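You operate a simulated robot arm through the tools that you are given. There is no shell and no other tool.

You are at the controls of a simulated robot arm. One attempt, no reset.

TASK
Set an eyelet in the wide grey strap at its printed pressure.
Fine: end hole only; strap against the stop, slide home, air on for one stroke, then off.

Only the result counts: the job must be done as asked and must still hold three seconds after the hand-in. Knocking over, shifting, dropping, spilling or breaking anything else fails it.

THE ROBOT
A 6-joint arm with a two-finger gripper, fixed in place. Base frame: the origin is on the floor under the middle of its stand, x ahead of it, y to its left, z up. Readings come in m, rad, newtons and seconds.
It reaches about 1.572 m from its shoulder. Its first joint turns from -2.897 to 2.897 rad. Payload 2.45 kg.
Tool frame: the origin (TCP) lies between the finger pads and is the grasp point; the fingertips stand 0.02 m ahead of it; z points along the fingers, y is the line along which they close. The gripper opens to 0.14 m; its body begins 0.168 m behind the TCP.
Orientation is told as [roll, pitch, yaw] about the base's x, y, z axes, in that order, counted from this pose: with the fingers straight down and closing along the base's y, the tool's x points along the base's -x, its y along +y and its z along -z.

THE INTERFACE
- The arm moves only by the tool drive_tool. Its argument "deltas" is a list of rows, each a list of 3 entries, a list of its own where there are three numbers: the shift along the base's x, y, z in m, then the turn, a rotation vector about the base's x, y, z in rad, then the gripper command, from -1 (shut) to 1 (fully open), values between in proportion. In form: [[[tx, ty, tz], [wx, wy, wz], hand], ...]. A call has 1 to 20 rows; each row shifts and turns the commanded pose from where the row before left it. Each row takes 0.2 s and may step no farther than 0.05 m and 0.15 rad from the row before; otherwise, or with a gripper value out of range, the whole call is refused. A pose out of reach is approached as far as the arm can. The call stops where the force on the tool passes 90 N (or 10 N more than at its start, if that is more) or the arm is blocked; 0.2 s more then pass. The fingers move at their own pace (about 0.045 m/s each) and stop on an object; they squeeze with about 24 N. The grip force told is the motor's: it shows also when the fingers shut on nothing. Time passes only in rows, and 0.2 s behind the last, so rows that do not move let the fingers close. It gives the time, the measured TCP pose, the force on the tool (base axes), the opening and the grip force at its end, in the units of the frame above (readings bear some noise), with the torque about the TCP (base axes, N m) and any sound that the robot's microphone picked up.
- Cameras (640 x 400 px; columns grow to the right, rows downward): "scene" is fixed at [0.0506, 0.6491, 1.5967]; the picture's right is [-0.53, -0.85, 0.00], its down [-0.41, 0.25, -0.88] and it looks along [0.74, -0.46, -0.48] (base axes); focal length 308 px, centre (320, 200). "wrist" rides on the gripper at [0.078, 0.011, -0.209] in the tool frame; the picture's right is [-0.14, 0.99, 0.00], its down [-0.92, -0.13, -0.37] and it looks along [-0.36, -0.05, 0.93] (tool axes); focal length 280 px, centre (320, 200). There is no depth. A picture from a camera that has moved, and an enlarged one, comes with that camera's place and axes in the base frame and with its lens.
- snapshot(camera): a new picture of that camera. No time passes.
- enlarge(camera, box): a new picture of the part [left, top, right, bottom] of that camera's present view, enlarged. No time passes.
- close_job(): hands the job in; it is judged then, once.

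Places have to be worked out from the pictures, the camera data and where the tool is seen. Open the gripper and draw the arm clear of the work before you hand the job in, unless the task says otherwise.

The tools are called as name(argument=value, ...) on one line, values as JSON. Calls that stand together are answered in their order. drive_tool: Moves the arm, as the interface text tells. Its arguments: {"type":"object","properties":{"deltas":{"type":"array","items":{"type":"array"}}},"required":["deltas"]} The other tools are called the same way: snapshot (camera) takes a picture; enlarge (camera, box) takes an enlarged picture of a part of a camera's view; close_job () hands the job in.

At the start:

```text
t: 0.0
tcp_pos: [0.5903, 0.2328, 1.3004]
orientation: [0.0, -0.001, 0.002]
contact_force: [-0.1, 0.1, 0.2]
moment: [0.01, 0.0, -0.01]
grip_width: 0.1401
finger_force: 0.0
```

scene: 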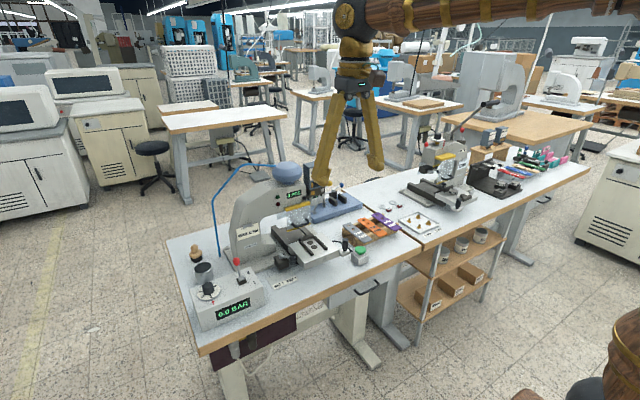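
wrist: 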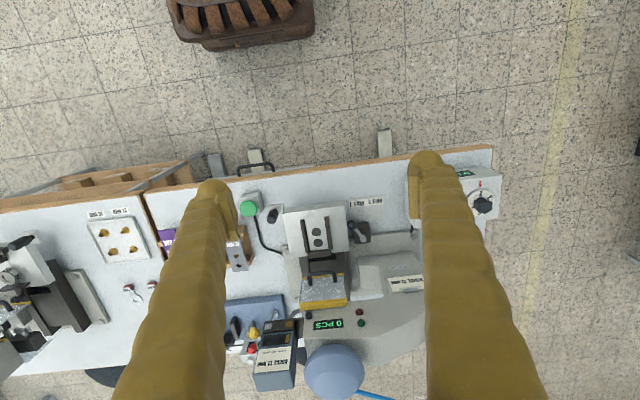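

The pictures show a pneumatic eyelet press with a regulator box and a table with straps. I'll enlarge parts of the scene to read the labels before I move.

enlarge(camera="scene", box=[170, 230, 290, 340])

enlarge(camera="scene", box=[220, 150, 380, 280])

enlarge(camera="scene", box=[320, 180, 450, 280])

enlarge(camera="scene", box=[390, 100, 590, 240])

enlarge(camera="wrist", box=[220, 160, 420, 400])

enlarge(camera="wrist", box=[0, 160, 220, 380])

```text
3.64 times, centred on (230, 285) of scene
camera zoom: at [0.0506, 0.6491, 1.5967], right [-0.53, -0.85, 0.0], down [-0.41, 0.25, -0.88], along [0.74, -0.46, -0.48], focal length 1121 px, centre (647, -109)
```

zoom: 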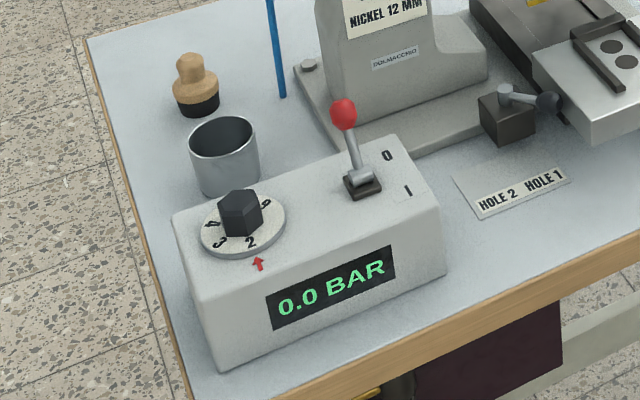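

```text
3.08 times, centred on (300, 215) of scene
camera zoom: at [0.0506, 0.6491, 1.5967], right [-0.53, -0.85, 0.0], down [-0.41, 0.25, -0.88], along [0.74, -0.46, -0.48], focal length 949 px, centre (382, 154)
```

zoom: 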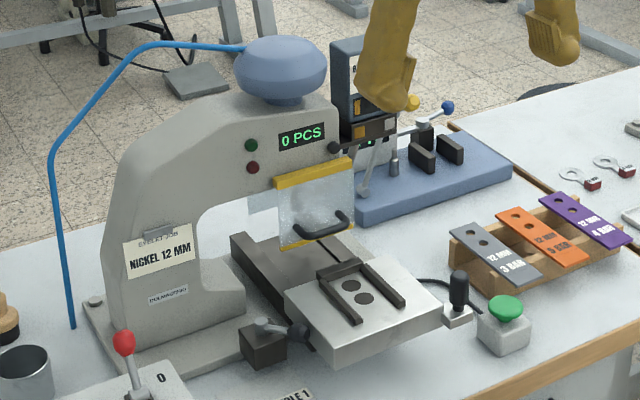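

```text
4.00 times, centred on (385, 230) of scene
camera zoom: at [0.0506, 0.6491, 1.5967], right [-0.53, -0.85, 0.0], down [-0.41, 0.25, -0.88], along [0.74, -0.46, -0.48], focal length 1233 px, centre (60, 80)
```

zoom: 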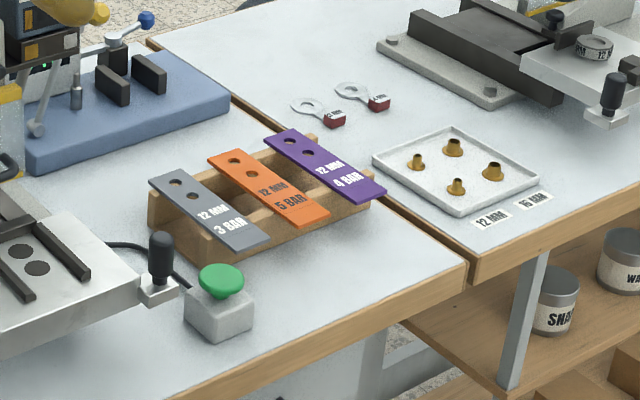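

```text
2.86 times, centred on (490, 170) of scene
camera zoom: at [0.0506, 0.6491, 1.5967], right [-0.53, -0.85, 0.0], down [-0.41, 0.25, -0.88], along [0.74, -0.46, -0.48], focal length 881 px, centre (-166, 286)
```

zoom: 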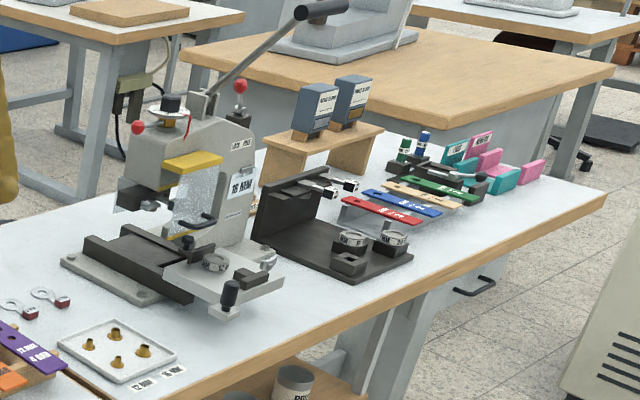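

```text
1.67 times, centred on (320, 280) of wrist
camera zoom: at [0.5108, 0.2433, 1.5084], right [0.14, 0.99, 0.0], down [0.92, -0.13, 0.37], along [0.36, -0.05, -0.93], focal length 467 px, centre (320, 67)
```

zoom: 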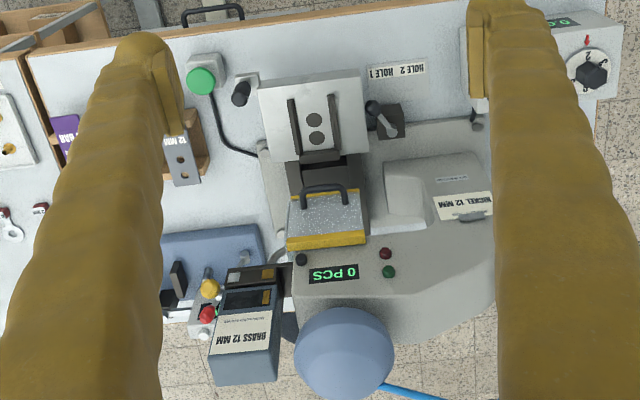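

```text
1.82 times, centred on (110, 270) of wrist
camera zoom: at [0.5108, 0.2433, 1.5084], right [0.14, 0.99, 0.0], down [0.92, -0.13, 0.37], along [0.36, -0.05, -0.93], focal length 510 px, centre (702, 73)
```

zoom: 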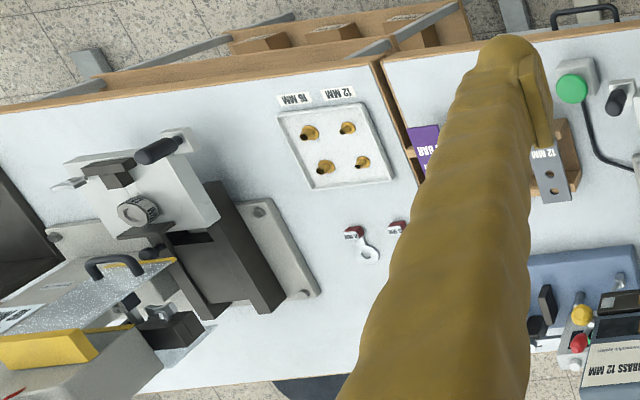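

The labels say the grey strap takes 12 MM at 3 BAR, the press shows NICKEL 12 MM, and the regulator sits near 2. I'll zoom further on the key parts.

enlarge(camera="scene", box=[190, 260, 270, 310])

enlarge(camera="scene", box=[265, 215, 345, 295])

enlarge(camera="scene", box=[340, 200, 440, 270])

enlarge(camera="scene", box=[270, 170, 370, 230])

enlarge(camera="wrist", box=[280, 190, 400, 310])

enlarge(camera="wrist", box=[220, 290, 340, 400])

```text
8.00 times, centred on (230, 285) of scene
camera zoom: at [0.0506, 0.6491, 1.5967], right [-0.53, -0.85, 0.0], down [-0.41, 0.25, -0.88], along [0.74, -0.46, -0.48], focal length 2466 px, centre (1040, -480)
```

zoom: 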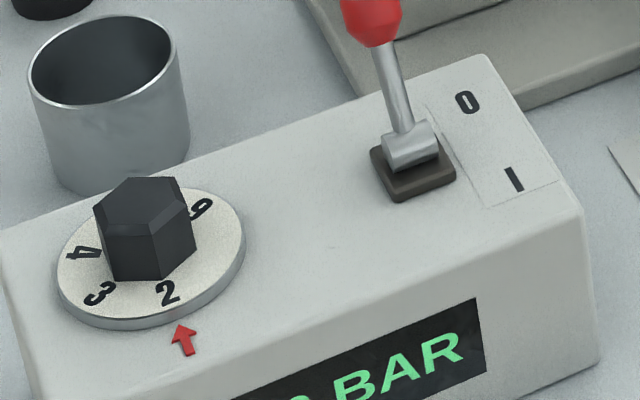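

```text
5.00 times, centred on (305, 255) of scene
camera zoom: at [0.0506, 0.6491, 1.5967], right [-0.53, -0.85, 0.0], down [-0.41, 0.25, -0.88], along [0.74, -0.46, -0.48], focal length 1542 px, centre (395, -75)
```

zoom: 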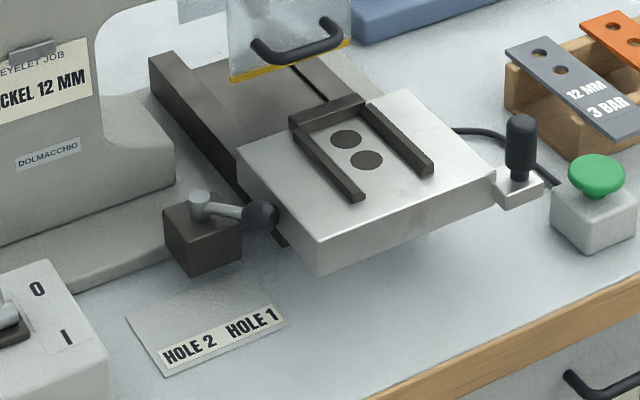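

```text
5.71 times, centred on (390, 235) of scene
camera zoom: at [0.0506, 0.6491, 1.5967], right [-0.53, -0.85, 0.0], down [-0.41, 0.25, -0.88], along [0.74, -0.46, -0.48], focal length 1762 px, centre (-80, 0)
```

zoom: 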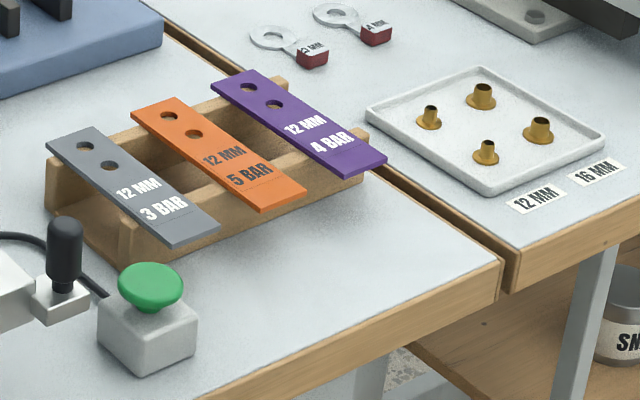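

```text
6.40 times, centred on (320, 200) of scene
camera zoom: at [0.0506, 0.6491, 1.5967], right [-0.53, -0.85, 0.0], down [-0.41, 0.25, -0.88], along [0.74, -0.46, -0.48], focal length 1973 px, centre (320, 200)
```

zoom: 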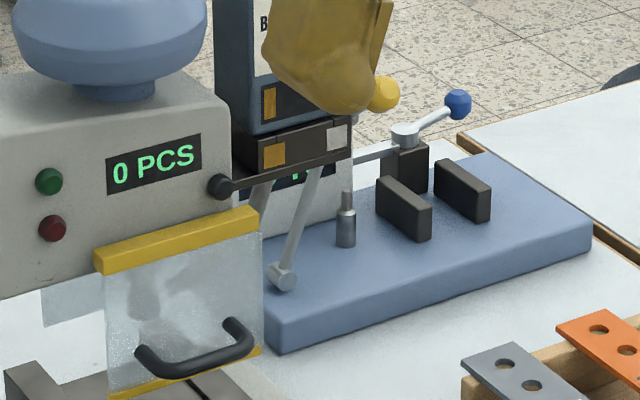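

```text
3.33 times, centred on (340, 250) of wrist
camera zoom: at [0.5108, 0.2433, 1.5084], right [0.14, 0.99, 0.0], down [0.92, -0.13, 0.37], along [0.36, -0.05, -0.93], focal length 935 px, centre (253, 33)
```

zoom: 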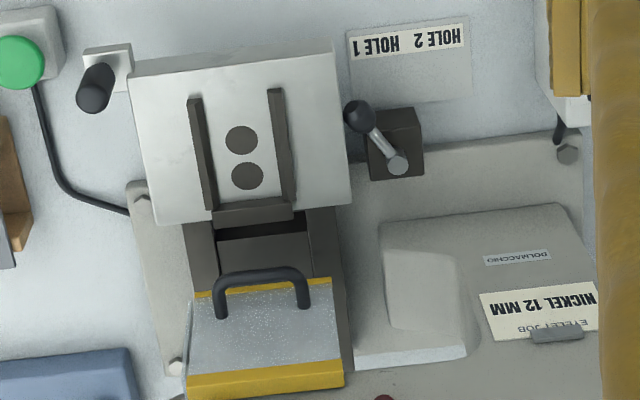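

```text
3.64 times, centred on (280, 345) of wrist
camera zoom: at [0.5108, 0.2433, 1.5084], right [0.14, 0.99, 0.0], down [0.92, -0.13, 0.37], along [0.36, -0.05, -0.93], focal length 1020 px, centre (466, -327)
```

zoom: 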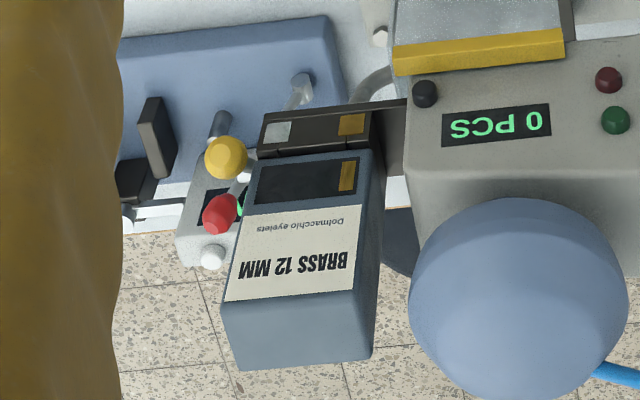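

There is a job card reading NICKEL 12 MM, while a BRASS 12 MM box sits near the head. I'll look closer at the spare boxes and the other stations.

enlarge(camera="scene", box=[480, 120, 540, 160])

enlarge(camera="scene", box=[290, 150, 370, 210])

enlarge(camera="scene", box=[400, 130, 480, 220])

enlarge(camera="scene", box=[470, 140, 580, 210])

enlarge(camera="scene", box=[220, 215, 290, 260])

enlarge(camera="wrist", box=[440, 160, 520, 240])

```text
10.00 times, centred on (510, 140) of scene
camera zoom: at [0.0506, 0.6491, 1.5967], right [-0.53, -0.85, 0.0], down [-0.41, 0.25, -0.88], along [0.74, -0.46, -0.48], focal length 3083 px, centre (-1580, 800)
```

zoom: 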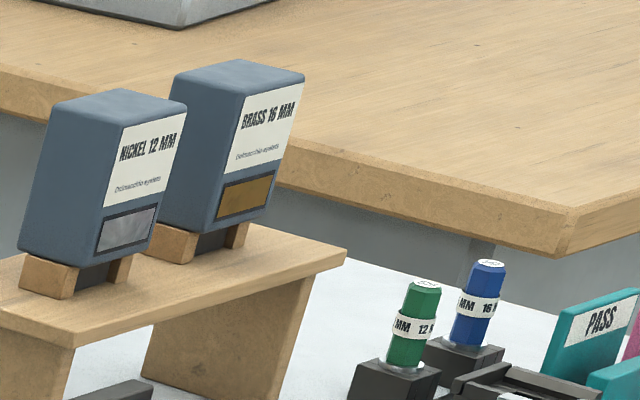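

```text
6.67 times, centred on (330, 180) of scene
camera zoom: at [0.0506, 0.6491, 1.5967], right [-0.53, -0.85, 0.0], down [-0.41, 0.25, -0.88], along [0.74, -0.46, -0.48], focal length 2055 px, centre (253, 333)
```

zoom: 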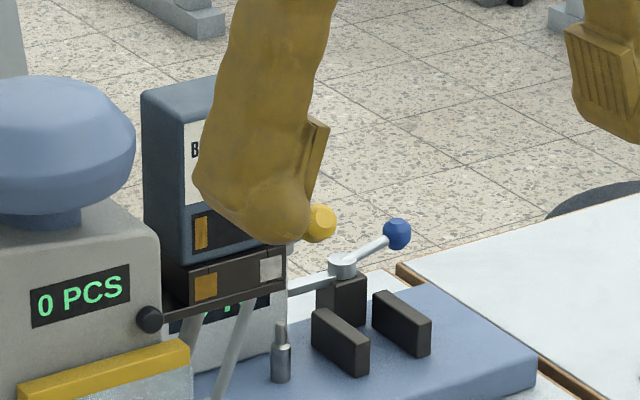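

```text
4.44 times, centred on (440, 175) of scene
camera zoom: at [0.0506, 0.6491, 1.5967], right [-0.53, -0.85, 0.0], down [-0.41, 0.25, -0.88], along [0.74, -0.46, -0.48], focal length 1370 px, centre (-213, 311)
```

zoom: 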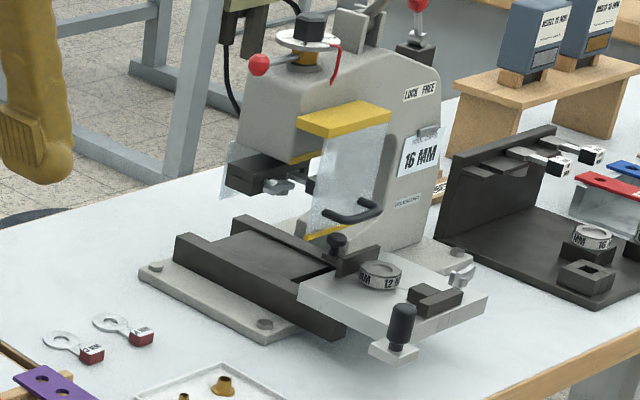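

```text
5.71 times, centred on (525, 175) of scene
camera zoom: at [0.0506, 0.6491, 1.5967], right [-0.53, -0.85, 0.0], down [-0.41, 0.25, -0.88], along [0.74, -0.46, -0.48], focal length 1762 px, centre (-851, 343)
```

zoom: 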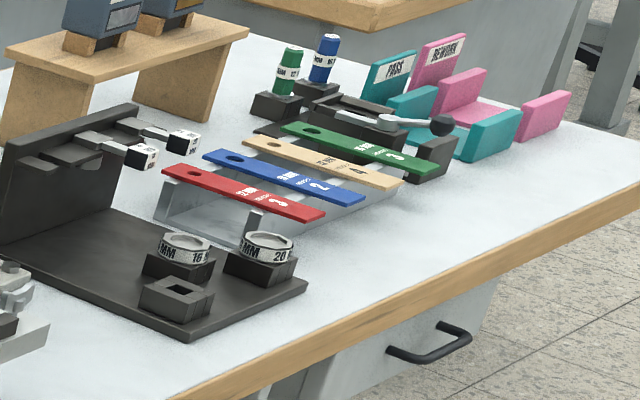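

```text
8.89 times, centred on (255, 238) of scene
camera zoom: at [0.0506, 0.6491, 1.5967], right [-0.53, -0.85, 0.0], down [-0.41, 0.25, -0.88], along [0.74, -0.46, -0.48], focal length 2740 px, centre (898, -133)
```

zoom: 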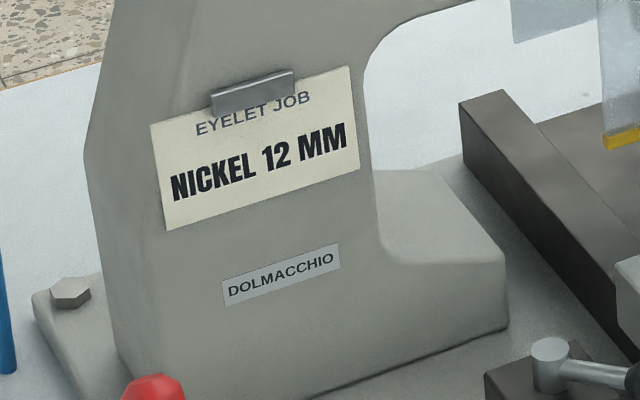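

```text
5.00 times, centred on (480, 200) of wrist
camera zoom: at [0.5108, 0.2433, 1.5084], right [0.14, 0.99, 0.0], down [0.92, -0.13, 0.37], along [0.36, -0.05, -0.93], focal length 1402 px, centre (-480, 200)
```

zoom: 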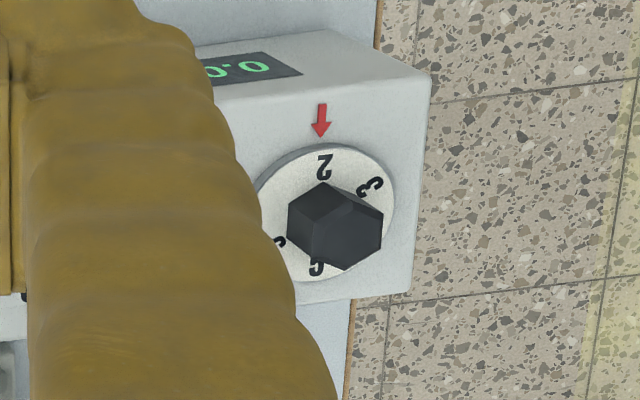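

I'm treating the job literally: 3 bar, hole 1, one stroke. I'll move the wrist camera over the strap rack at a safe height for a better look.

drive_tool(deltas=[[[0.01, -0.041, -0.024], [0, 0, 0], 1], [[0.01, -0.041, -0.024], [0, 0, 0], 1], [[0.01, -0.041, -0.024], [0, 0, 0], 1], [[0.01, -0.041, -0.024], [0, 0, 0], 1], [[0.01, -0.041, -0.024], [0, 0, 0], 1], [[0.01, -0.041, -0.024], [0, 0, 0], 1], [[0, 0, 0], [0, 0, 0], 1]])

snapshot(camera="wrist")

snapshot(camera="scene")

```text
t: 1.6
tcp_pos: [0.6476, -0.0143, 1.156]
orientation: [-0.001, 0.001, -0.001]
contact_force: [0.7, 1.0, -0.3]
moment: [0.01, 0.0, 0.01]
grip_width: 0.14
finger_force: 0.0
```

```text
taken
camera wrist: at [0.5696, -0.0026, 1.3647], right [0.14, 0.99, 0.0], down [0.92, -0.13, 0.37], along [0.36, -0.05, -0.93], focal length 280 px, centre (320, 200)
```

wrist: 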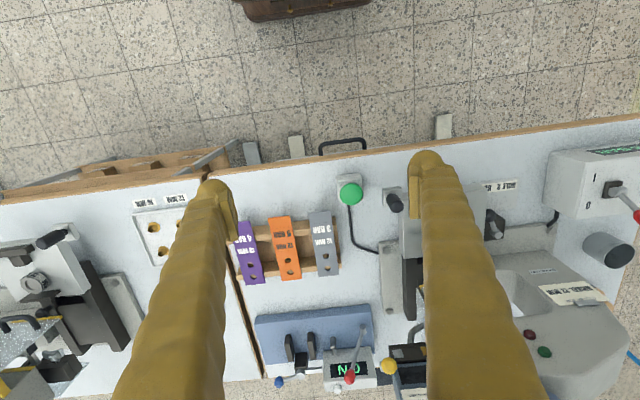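

```text
taken
```

scene: 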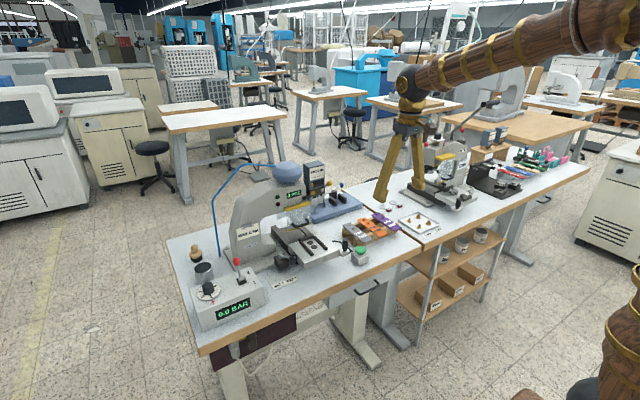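

The fingers no longer block the scene view of the magazine, and the wrist camera sees the rack. I'll zoom on both.

enlarge(camera="scene", box=[280, 150, 370, 230])

enlarge(camera="wrist", box=[220, 165, 400, 285])

enlarge(camera="wrist", box=[240, 290, 440, 400])

enlarge(camera="wrist", box=[470, 130, 640, 320])

```text
5.00 times, centred on (325, 190) of scene
camera zoom: at [0.0506, 0.6491, 1.5967], right [-0.53, -0.85, 0.0], down [-0.41, 0.25, -0.88], along [0.74, -0.46, -0.48], focal length 1542 px, centre (295, 250)
```

zoom: 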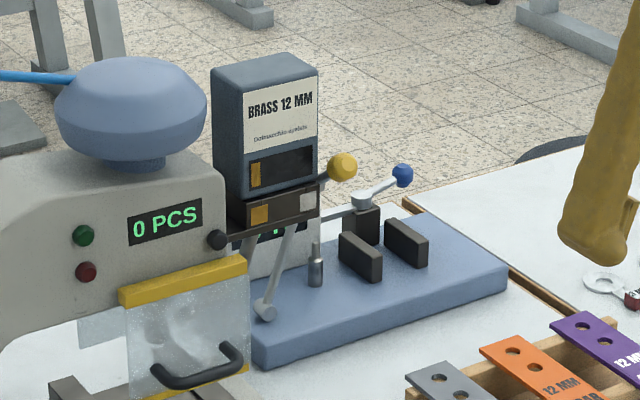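

```text
3.33 times, centred on (310, 225) of wrist
camera zoom: at [0.5696, -0.0026, 1.3647], right [0.14, 0.99, 0.0], down [0.92, -0.13, 0.37], along [0.36, -0.05, -0.93], focal length 935 px, centre (353, 117)
```

zoom: 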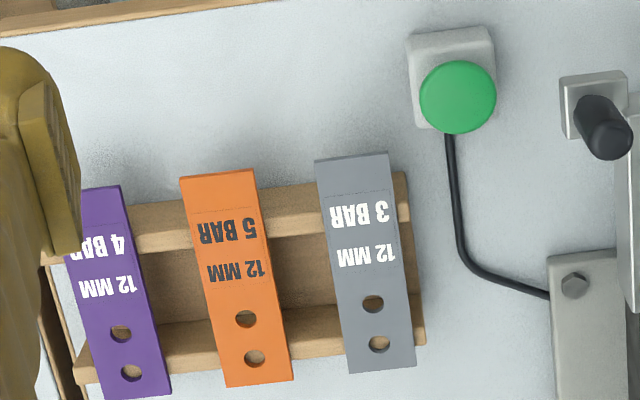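

```text
3.20 times, centred on (340, 345) of wrist
camera zoom: at [0.5696, -0.0026, 1.3647], right [0.14, 0.99, 0.0], down [0.92, -0.13, 0.37], along [0.36, -0.05, -0.93], focal length 897 px, centre (256, -264)
```

zoom: 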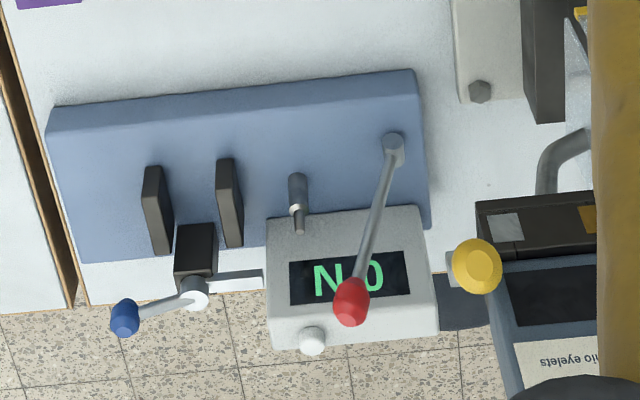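

```text
2.11 times, centred on (555, 225) of wrist
camera zoom: at [0.5696, -0.0026, 1.3647], right [0.14, 0.99, 0.0], down [0.92, -0.13, 0.37], along [0.36, -0.05, -0.93], focal length 590 px, centre (-175, 147)
```

zoom: 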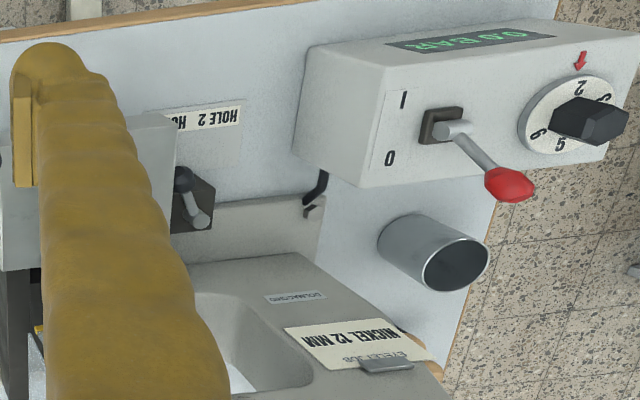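

The grey strap lies along x at about x 0.785–0.934, y −0.035, z 0.875. Next I move the wrist camera over the slide to see the rails, stop, lever and knob.

drive_tool(deltas=[[[0, 0.038, -0.01], [0, 0, 0], 1], [[0, 0.038, -0.01], [0, 0, 0], 1], [[0, 0.038, -0.01], [0, 0, 0], 1], [[0, 0.038, -0.01], [0, 0, 0], 1], [[0, 0.038, -0.01], [0, 0, 0], 1], [[0, 0, 0], [0, 0, 0], 1]])

snapshot(camera="wrist")

enlarge(camera="wrist", box=[220, 180, 420, 305])

enlarge(camera="wrist", box=[220, 275, 420, 400])

```text
t: 3.0
tcp_pos: [0.6484, 0.1752, 1.106]
orientation: [0.001, 0.0, 0.001]
contact_force: [-0.4, 0.1, 0.0]
moment: [-0.03, -0.04, 0.02]
grip_width: 0.14
finger_force: 0.0
```

```text
taken
camera wrist: at [0.5698, 0.1875, 1.3137], right [0.14, 0.99, 0.0], down [0.92, -0.13, 0.37], along [0.36, -0.05, -0.93], focal length 280 px, centre (320, 200)
```

wrist: 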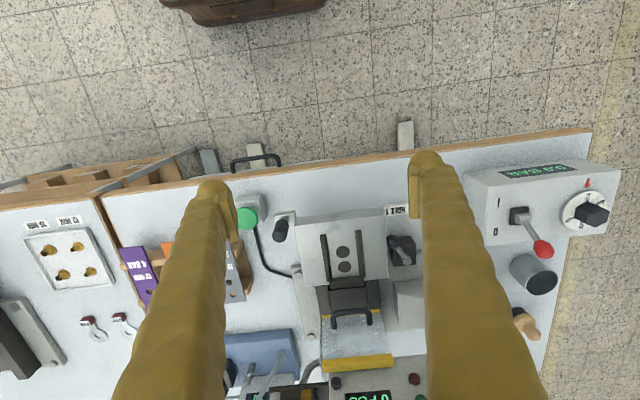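

```text
3.20 times, centred on (320, 242) of wrist
camera zoom: at [0.5698, 0.1875, 1.3137], right [0.14, 0.99, 0.0], down [0.92, -0.13, 0.37], along [0.36, -0.05, -0.93], focal length 897 px, centre (320, 64)
```

zoom: 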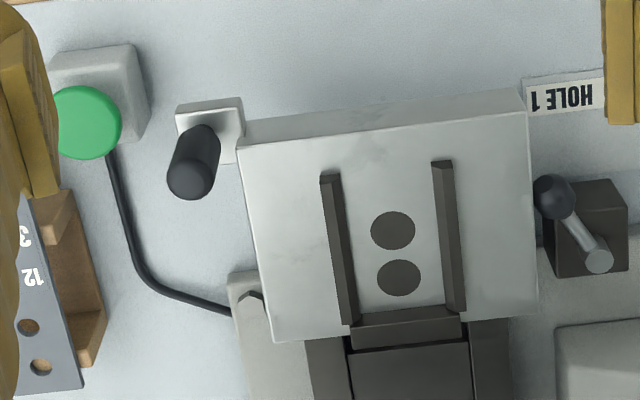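

```text
3.20 times, centred on (320, 338) of wrist
camera zoom: at [0.5698, 0.1875, 1.3137], right [0.14, 0.99, 0.0], down [0.92, -0.13, 0.37], along [0.36, -0.05, -0.93], focal length 897 px, centre (320, -240)
```

zoom: 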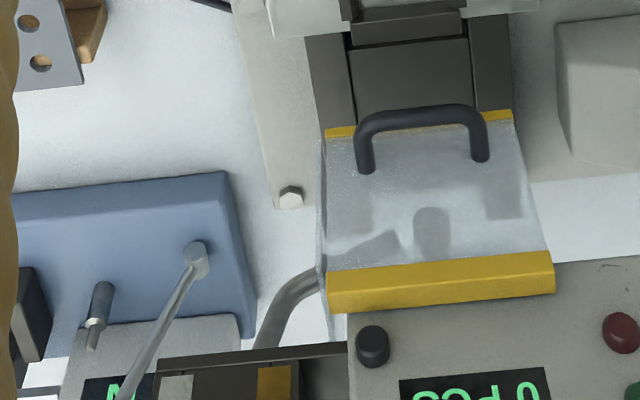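

The slide carries two rails and a stop at its far end, with the HOLE lever at its left side. I'll tilt the wrist forward, in free space in front of the table, to look under the guard and at heights.

drive_tool(deltas=[[[-0.014, 0, -0.014], [0, -0.112, 0], 1], [[-0.014, 0, -0.014], [0, -0.112, 0], 1], [[-0.014, 0, -0.014], [0, -0.112, 0], 1], [[-0.014, 0, -0.014], [0, -0.112, 0], 1], [[-0.014, 0, -0.014], [0, -0.112, 0], 1], [[-0.014, 0, -0.014], [0, -0.112, 0], 1], [[-0.014, 0, -0.014], [0, -0.112, 0], 1], [[0, 0, 0], [0, 0, 0], 1]])

snapshot(camera="wrist")

snapshot(camera="scene")

```text
t: 4.8
tcp_pos: [0.5575, 0.1787, 1.0145]
orientation: [-0.001, -0.781, -0.001]
contact_force: [-0.6, 0.5, -0.6]
moment: [-0.02, 0.0, -0.02]
grip_width: 0.1403
finger_force: 0.1
out of reach, approached as far as the arm can: row 7
```

```text
taken
camera wrist: at [0.3547, 0.1909, 1.1067], right [0.1, 0.99, 0.1], down [0.39, -0.13, 0.91], along [0.91, -0.05, -0.4], focal length 280 px, centre (320, 200)
```

wrist: 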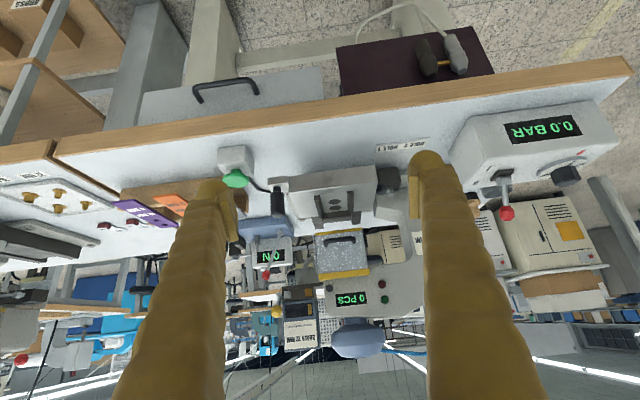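

```text
taken
```

scene: 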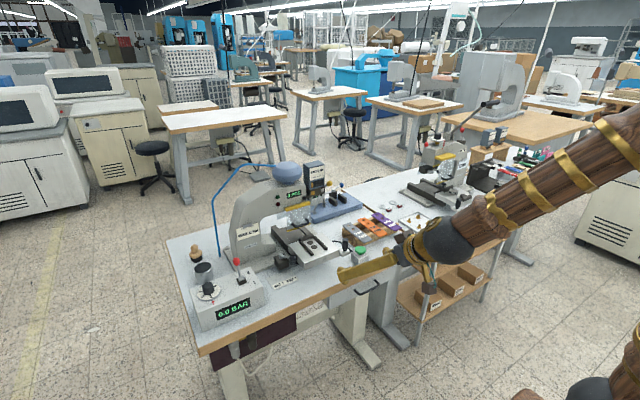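

The view is upside down but shows the press from the front. I'll zoom in on the slide, guard, head and regulator.

enlarge(camera="wrist", box=[260, 150, 420, 260])

enlarge(camera="wrist", box=[260, 240, 420, 360])

enlarge(camera="wrist", box=[440, 90, 640, 240])

enlarge(camera="wrist", box=[80, 140, 280, 260])

```text
3.64 times, centred on (340, 205) of wrist
camera zoom: at [0.3547, 0.1909, 1.1067], right [0.1, 0.99, 0.1], down [0.39, -0.13, 0.91], along [0.91, -0.05, -0.4], focal length 1020 px, centre (247, 182)
```

zoom: 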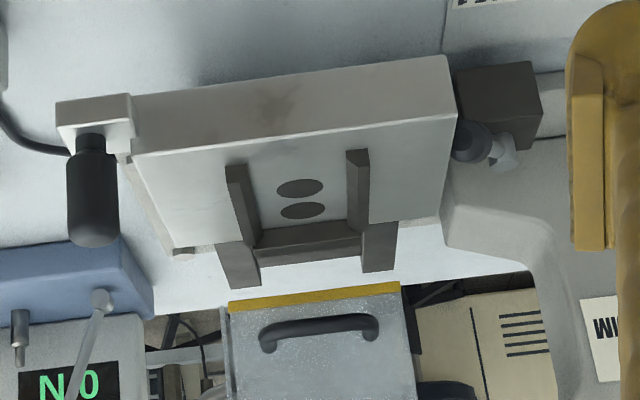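

```text
3.33 times, centred on (340, 300) of wrist
camera zoom: at [0.3547, 0.1909, 1.1067], right [0.1, 0.99, 0.1], down [0.39, -0.13, 0.91], along [0.91, -0.05, -0.4], focal length 935 px, centre (253, -133)
```

zoom: 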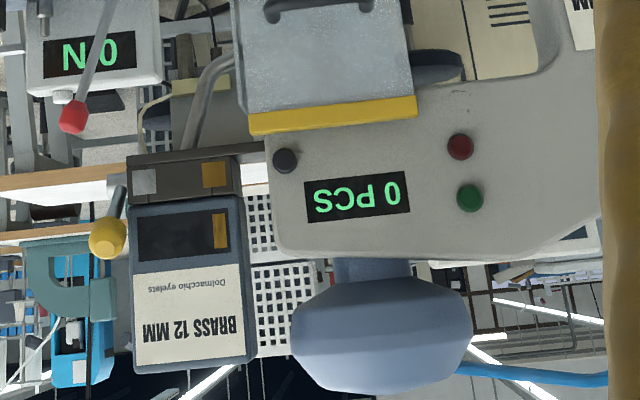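

```text
2.67 times, centred on (540, 165) of wrist
camera zoom: at [0.3547, 0.1909, 1.1067], right [0.1, 0.99, 0.1], down [0.39, -0.13, 0.91], along [0.91, -0.05, -0.4], focal length 748 px, centre (-267, 293)
```

zoom: 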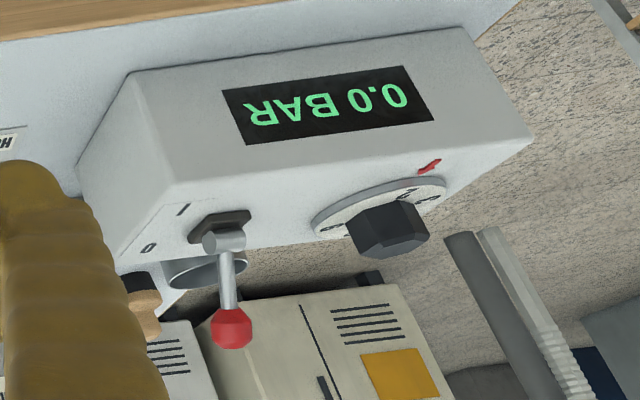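

```text
3.20 times, centred on (180, 200) of wrist
camera zoom: at [0.3547, 0.1909, 1.1067], right [0.1, 0.99, 0.1], down [0.39, -0.13, 0.91], along [0.91, -0.05, -0.4], focal length 897 px, centre (768, 200)
```

zoom: 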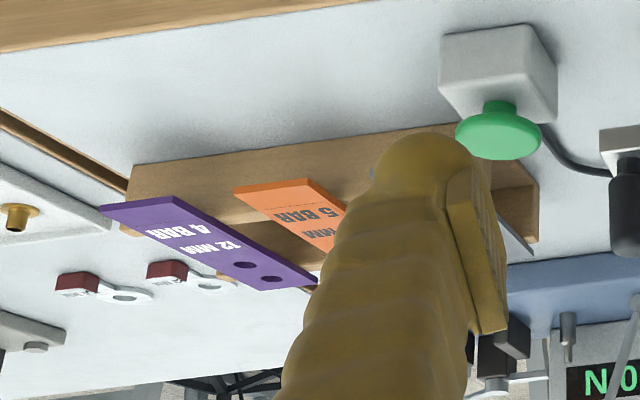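

The tilted view shows the guard's bottom is above the slide path, and the lever looks set toward HOLE 1. Now I go over the regulator box with the tool straight down for close views of the knob and air lever.

drive_tool(deltas=[[[0.014, 0.034, 0.01], [0, 0.0868, 0], 1], [[0.014, 0.034, 0.01], [0, 0.0868, 0], 1], [[0.014, 0.034, 0.01], [0, 0.0868, 0], 1], [[0.014, 0.034, 0.01], [0, 0.0868, 0], 1], [[0.014, 0.034, 0.01], [0, 0.0868, 0], 1], [[0.014, 0.034, 0.01], [0, 0.0868, 0], 1], [[0.014, 0.034, 0.01], [0, 0.0868, 0], 1], [[0.014, 0.034, 0.01], [0, 0.0868, 0], 1], [[0.014, 0.034, 0.01], [0, 0.0868, 0], 1], [[0.014, 0.034, 0.0], [0, 0, 0], 1], [[0, 0, 0], [0, 0, 0], 1]])

snapshot(camera="wrist")

enlarge(camera="wrist", box=[240, 150, 410, 270])

```text
t: 7.2
tcp_pos: [0.6984, 0.5197, 1.102]
orientation: [-0.001, -0.003, 0.0]
contact_force: [-0.7, -0.7, -0.1]
moment: [-0.02, 0.0, 0.02]
grip_width: 0.1401
finger_force: 0.0
```

```text
taken
camera wrist: at [0.6185, 0.531, 1.3096], right [0.14, 0.99, 0.0], down [0.92, -0.13, 0.37], along [0.37, -0.05, -0.93], focal length 280 px, centre (320, 200)
```

wrist: 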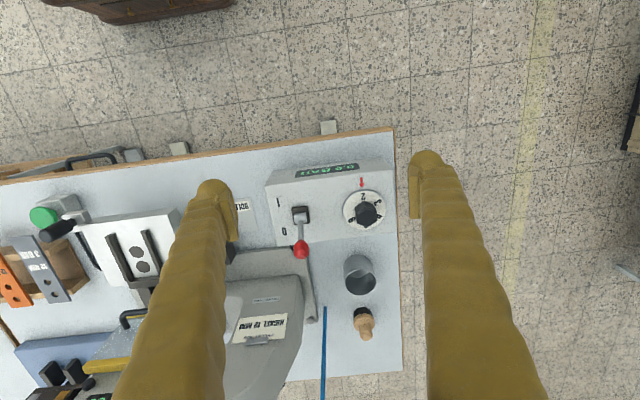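

```text
3.33 times, centred on (325, 210) of wrist
camera zoom: at [0.6185, 0.531, 1.3096], right [0.14, 0.99, 0.0], down [0.92, -0.13, 0.37], along [0.37, -0.05, -0.93], focal length 935 px, centre (303, 167)
```

zoom: 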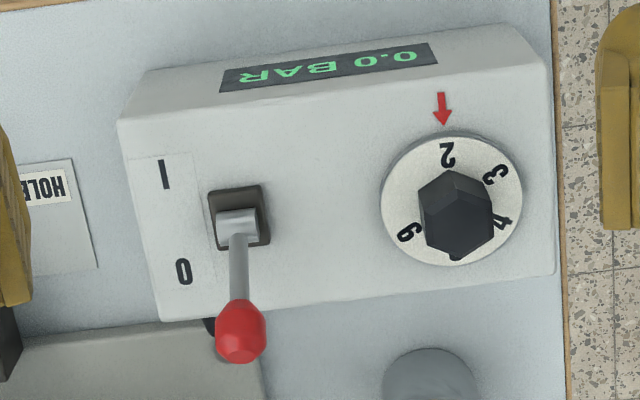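

The dial has 2 at the arrow with 3 sitting 60° clockwise, so the knob must turn +60° about z. I'll zoom in for accurate knob and lever geometry.

enlarge(camera="wrist", box=[335, 175, 395, 235])

enlarge(camera="wrist", box=[265, 195, 335, 265])

enlarge(camera="scene", box=[190, 275, 230, 305])

enlarge(camera="scene", box=[220, 250, 260, 290])

```text
6.67 times, centred on (365, 205) of wrist
camera zoom: at [0.6185, 0.531, 1.3096], right [0.14, 0.99, 0.0], down [0.92, -0.13, 0.37], along [0.37, -0.05, -0.93], focal length 1869 px, centre (20, 167)
```

zoom: 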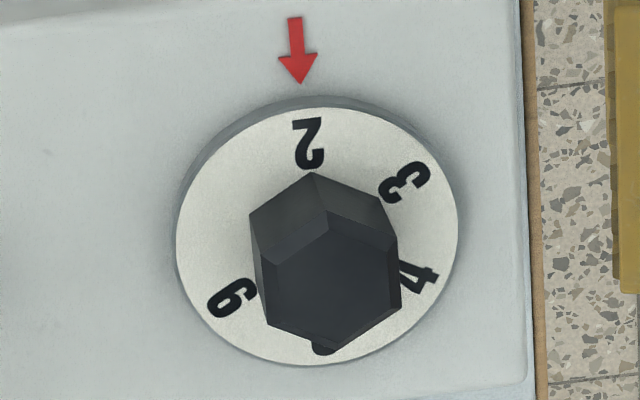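

```text
5.71 times, centred on (300, 230) of wrist
camera zoom: at [0.6185, 0.531, 1.3096], right [0.14, 0.99, 0.0], down [0.92, -0.13, 0.37], along [0.37, -0.05, -0.93], focal length 1602 px, centre (434, 29)
```

zoom: 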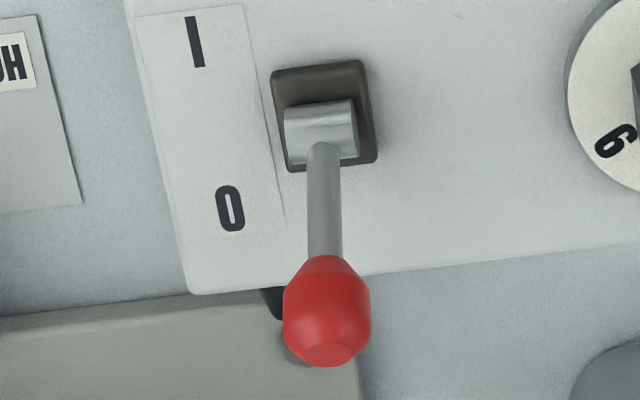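

```text
13.33 times, centred on (210, 290) of scene
camera zoom: at [0.0506, 0.6491, 1.5967], right [-0.53, -0.85, 0.0], down [-0.41, 0.25, -0.88], along [0.74, -0.46, -0.48], focal length 4110 px, centre (1787, -1000)
```

zoom: 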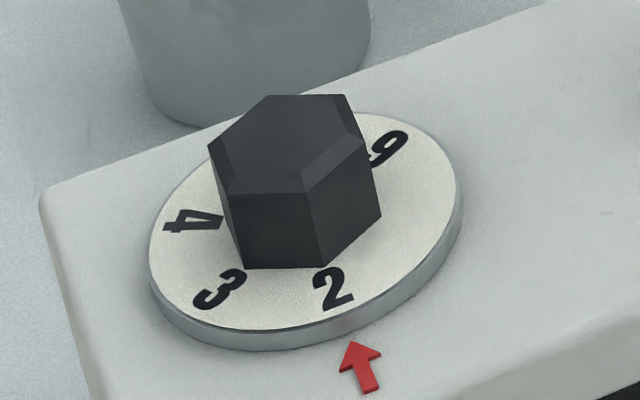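

```text
10.00 times, centred on (240, 270) of scene
camera zoom: at [0.0506, 0.6491, 1.5967], right [-0.53, -0.85, 0.0], down [-0.41, 0.25, -0.88], along [0.74, -0.46, -0.48], focal length 3083 px, centre (1120, -500)
```

zoom: 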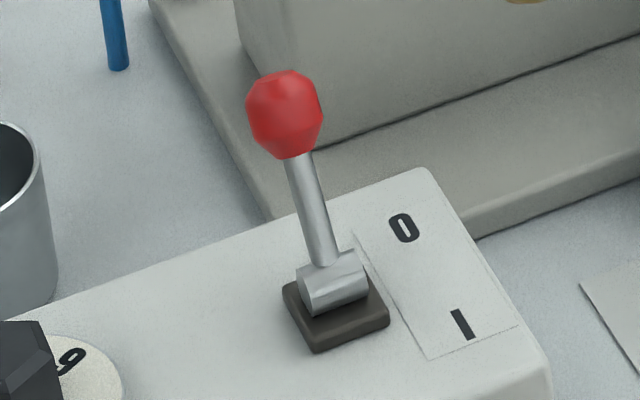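

Knob top centre comes out near (0.801, 0.574, 0.938) with flats facing ±y, and the air lever ball is at (0.822, 0.475, 0.971). I'll move above the knob with the fingers half open and check alignment before descending.

drive_tool(deltas=[[[0.026, 0.0137, -0.02], [0, 0, 0], 0], [[0.026, 0.0137, -0.02], [0, 0, 0], 0], [[0.026, 0.0137, -0.02], [0, 0, 0], 0], [[0.025, 0.0132, -0.02], [0, 0, 0], 0], [[0, 0, 0], [0, 0, 0], 0], [[0, 0, 0], [0, 0, 0], 0]])

snapshot(camera="wrist")

enlarge(camera="scene", box=[170, 200, 300, 310])

```text
t: 8.6
tcp_pos: [0.798, 0.5741, 1.0243]
orientation: [0.0, -0.004, 0.001]
contact_force: [0.9, 0.2, -0.5]
moment: [-0.03, 0.0, 0.01]
grip_width: 0.07
finger_force: 0.0
```

```text
taken
camera wrist: at [0.7195, 0.5849, 1.2315], right [0.14, 0.99, 0.0], down [0.92, -0.13, 0.37], along [0.37, -0.05, -0.93], focal length 280 px, centre (320, 200)
```

wrist: 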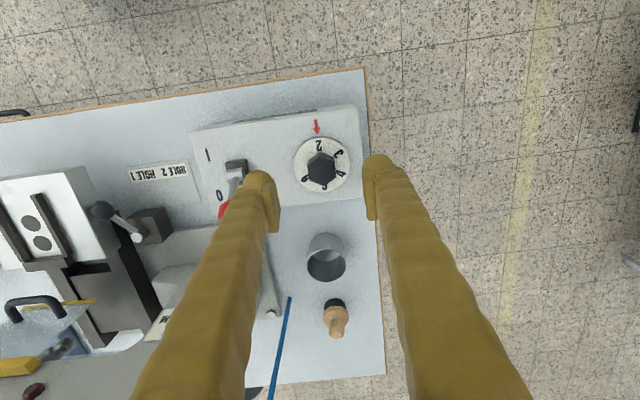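

```text
3.64 times, centred on (235, 255) of scene
camera zoom: at [0.0506, 0.6491, 1.5967], right [-0.53, -0.85, 0.0], down [-0.41, 0.25, -0.88], along [0.74, -0.46, -0.48], focal length 1121 px, centre (629, 0)
```

zoom: 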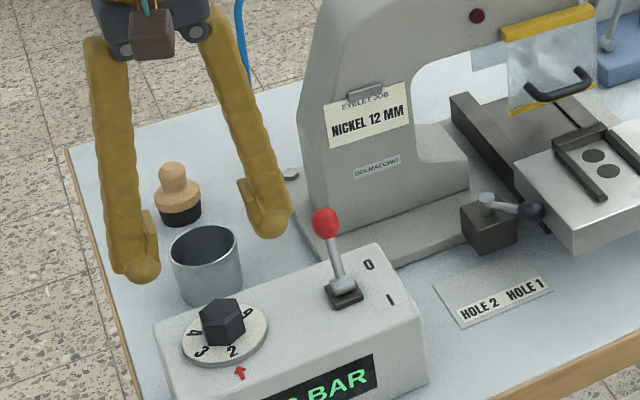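

The knob shows up where I predicted it. I'll zoom once to fix its centre before descending.

enlarge(camera="wrist", box=[285, 125, 360, 200])

enlarge(camera="wrist", box=[230, 140, 400, 250])

```text
5.33 times, centred on (322, 162) of wrist
camera zoom: at [0.7195, 0.5849, 1.2315], right [0.14, 0.99, 0.0], down [0.92, -0.13, 0.37], along [0.37, -0.05, -0.93], focal length 1495 px, centre (307, 400)
```

zoom: 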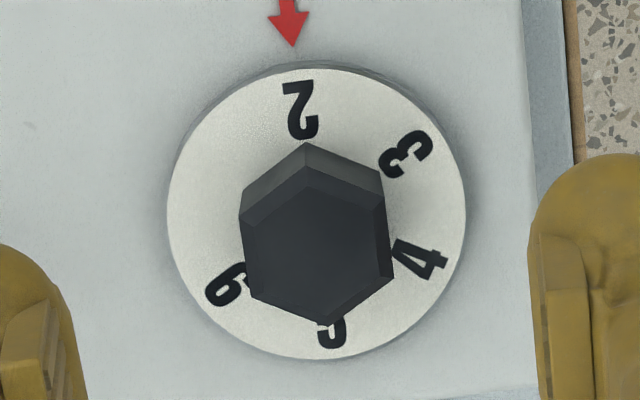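

```text
3.64 times, centred on (315, 195) of wrist
camera zoom: at [0.7195, 0.5849, 1.2315], right [0.14, 0.99, 0.0], down [0.92, -0.13, 0.37], along [0.37, -0.05, -0.93], focal length 1020 px, centre (338, 218)
```

zoom: 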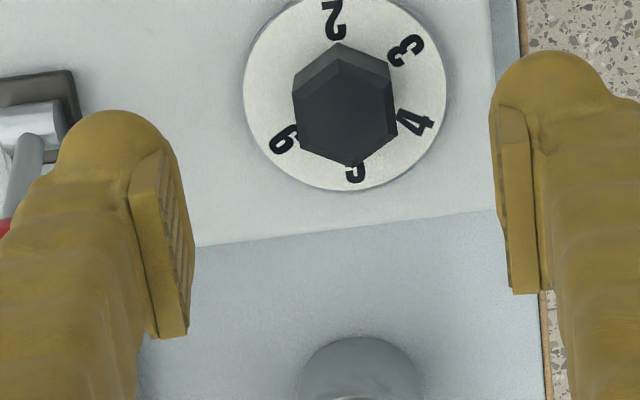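

Refined knob centre is (0.802, 0.575). I descend to z ≈ 0.941, so the tips stay just above the dial, then close on the flats.

drive_tool(deltas=[[[0.002, 0.0005, -0.03], [0, 0, 0], 0], [[0.002, 0.0005, -0.03], [0, 0, 0], 0], [[0, 0, -0.022], [0, 0, 0], 0], [[0, 0, 0], [0, 0, 0], 0]])

enlarge(camera="wrist", box=[230, 110, 410, 240])

enlarge(camera="scene", box=[170, 240, 270, 320])

```text
t: 9.6
tcp_pos: [0.804, 0.576, 0.9396]
orientation: [0.0, -0.005, 0.001]
contact_force: [-0.2, 0.7, -0.3]
moment: [-0.01, -0.03, -0.02]
grip_width: 0.07
finger_force: 0.0
```

```text
3.08 times, centred on (320, 175) of wrist
camera zoom: at [0.7241, 0.5859, 1.1481], right [0.14, 0.99, 0.0], down [0.92, -0.13, 0.37], along [0.37, -0.05, -0.93], focal length 863 px, centre (320, 277)
```

zoom: 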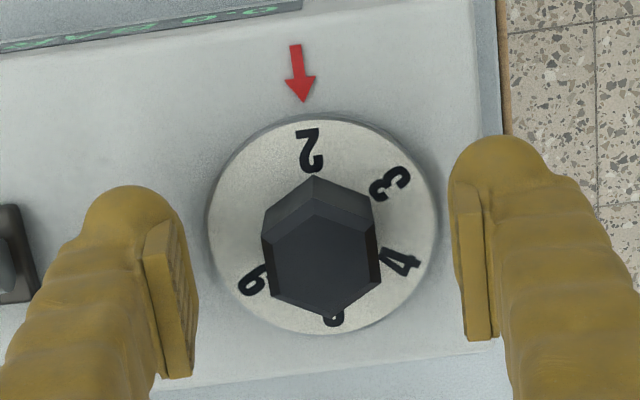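

```text
5.00 times, centred on (220, 280) of scene
camera zoom: at [0.0506, 0.6491, 1.5967], right [-0.53, -0.85, 0.0], down [-0.41, 0.25, -0.88], along [0.74, -0.46, -0.48], focal length 1542 px, centre (820, -200)
```

zoom: 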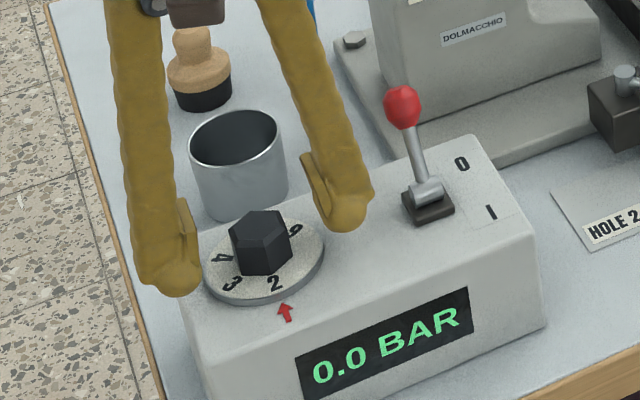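

The TCP is within about 1 mm of the knob centre. I close on the knob now.

drive_tool(deltas=[[[-0.001, -0.001, 0], [0, 0, 0], -1], [[0, 0, 0], [0, 0, 0], -1], [[0, 0, 0], [0, 0, 0], -1], [[0, 0, 0], [0, 0, 0], -1], [[0, 0, 0], [0, 0, 0], -1]])

enlarge(camera="wrist", box=[230, 110, 410, 240])

```text
t: 10.8
tcp_pos: [0.8015, 0.5744, 0.9394]
orientation: [0.0, -0.003, 0.0]
contact_force: [4.5, 29.1, -4.2]
moment: [0.27, -0.1, 0.1]
grip_width: 0.0337
finger_force: 44.9
```

```text
3.08 times, centred on (320, 175) of wrist
camera zoom: at [0.7231, 0.5858, 1.148], right [0.14, 0.99, 0.0], down [0.92, -0.13, 0.37], along [0.37, -0.05, -0.93], focal length 863 px, centre (320, 277)
```

zoom: 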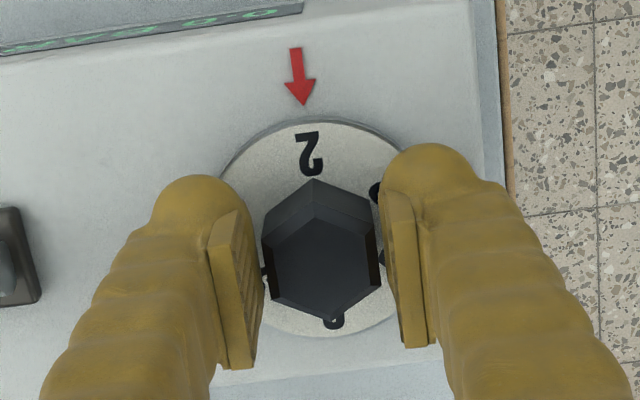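

The grip is firm at 0.034 m, with a 29 N side load in +y, so I nudge +y about 1 mm to relieve it. After that I'll begin the turn.

drive_tool(deltas=[[[0, 0.001, 0], [0, 0, 0], -1], [[0, 0, 0], [0, 0, 0], -1]])

```text
t: 11.4
tcp_pos: [0.8027, 0.5757, 0.9399]
orientation: [-0.001, -0.003, 0.001]
contact_force: [10.9, 24.2, -9.1]
moment: [0.19, -0.13, 0.05]
grip_width: 0.0336
finger_force: 45.2
```

The load fell a little, so I continue nudging toward +y and +x.

drive_tool(deltas=[[[0.001, 0.002, 0.001], [0, 0, 0], -1], [[0, 0, 0], [0, 0, 0], -1]])

```text
t: 12.0
tcp_pos: [0.8019, 0.5748, 0.9409]
orientation: [-0.002, 0.0, 0.001]
contact_force: [-9.3, -7.9, -24.2]
moment: [-0.12, 0.35, -0.03]
grip_width: 0.0339
finger_force: 45.2
```

That slightly overshot, and the lift loads z. I undo the z and back off half a millimetre, then turn +1.05 rad in small steps.

drive_tool(deltas=[[[-0.0005, -0.0005, -0.001], [0, 0, 0], -1], [[0, 0, 0], [0, 0, 0.1], -1], [[0, 0, 0], [0, 0, 0.1], -1], [[0, 0, 0], [0, 0, 0.1], -1]])

enlarge(camera="scene", box=[170, 240, 270, 320])

```text
t: 13.0
tcp_pos: [0.803, 0.5743, 0.9396]
orientation: [-0.002, -0.002, 0.3]
contact_force: [-9.8, -34.3, -23.2]
moment: [-0.19, 0.24, -0.09]
grip_width: 0.0336
finger_force: 44.8
```

```text
5.00 times, centred on (220, 280) of scene
camera zoom: at [0.0506, 0.6491, 1.5967], right [-0.53, -0.85, 0.0], down [-0.41, 0.25, -0.88], along [0.74, -0.46, -0.48], focal length 1542 px, centre (820, -200)
```

zoom: 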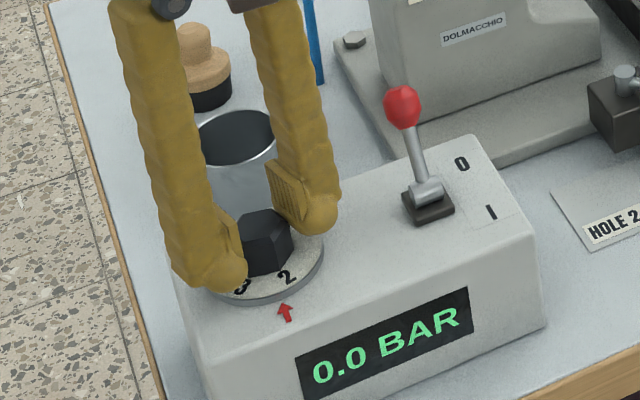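

The dial turns with the tool in the right direction. I correct y a little and continue to a total of about 1.05 rad.

drive_tool(deltas=[[[-0.0003, -0.001, 0], [0, 0, 0.107], -1], [[0, 0, 0], [0, 0, 0.107], -1], [[0, 0, 0], [0, 0, 0.107], -1], [[0, 0, 0], [0, 0, 0], -1]])

```text
t: 14.0
tcp_pos: [0.8031, 0.5746, 0.9401]
orientation: [0.0, -0.004, 0.621]
contact_force: [7.7, -43.2, -22.0]
moment: [-0.3, 0.36, -0.13]
grip_width: 0.0337
finger_force: 44.6
```

Side force in y is −43 N, so I shift −y slightly and check before continuing.

drive_tool(deltas=[[[0.0003, -0.0015, -0.0005], [0, 0, 0], -1], [[0, 0, 0], [0, 0, 0], -1]])

enlarge(camera="scene", box=[170, 240, 270, 320])

```text
t: 14.6
tcp_pos: [0.803, 0.5737, 0.9416]
orientation: [0.0, -0.004, 0.622]
contact_force: [2.0, -26.0, -16.4]
moment: [-0.26, 0.16, -0.05]
grip_width: 0.0339
finger_force: 45.0
```

```text
5.00 times, centred on (220, 280) of scene
camera zoom: at [0.0506, 0.6491, 1.5967], right [-0.53, -0.85, 0.0], down [-0.41, 0.25, -0.88], along [0.74, -0.46, -0.48], focal length 1542 px, centre (820, -200)
```

zoom: 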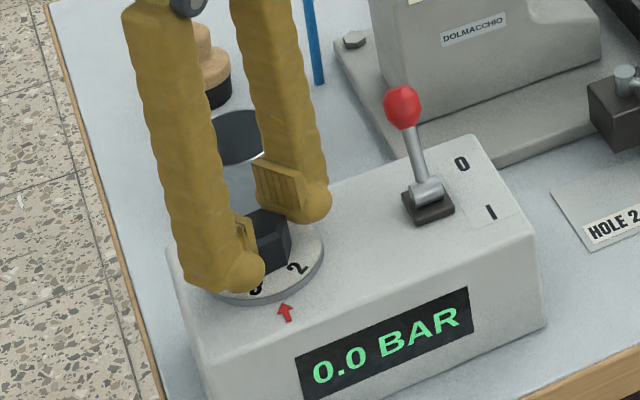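

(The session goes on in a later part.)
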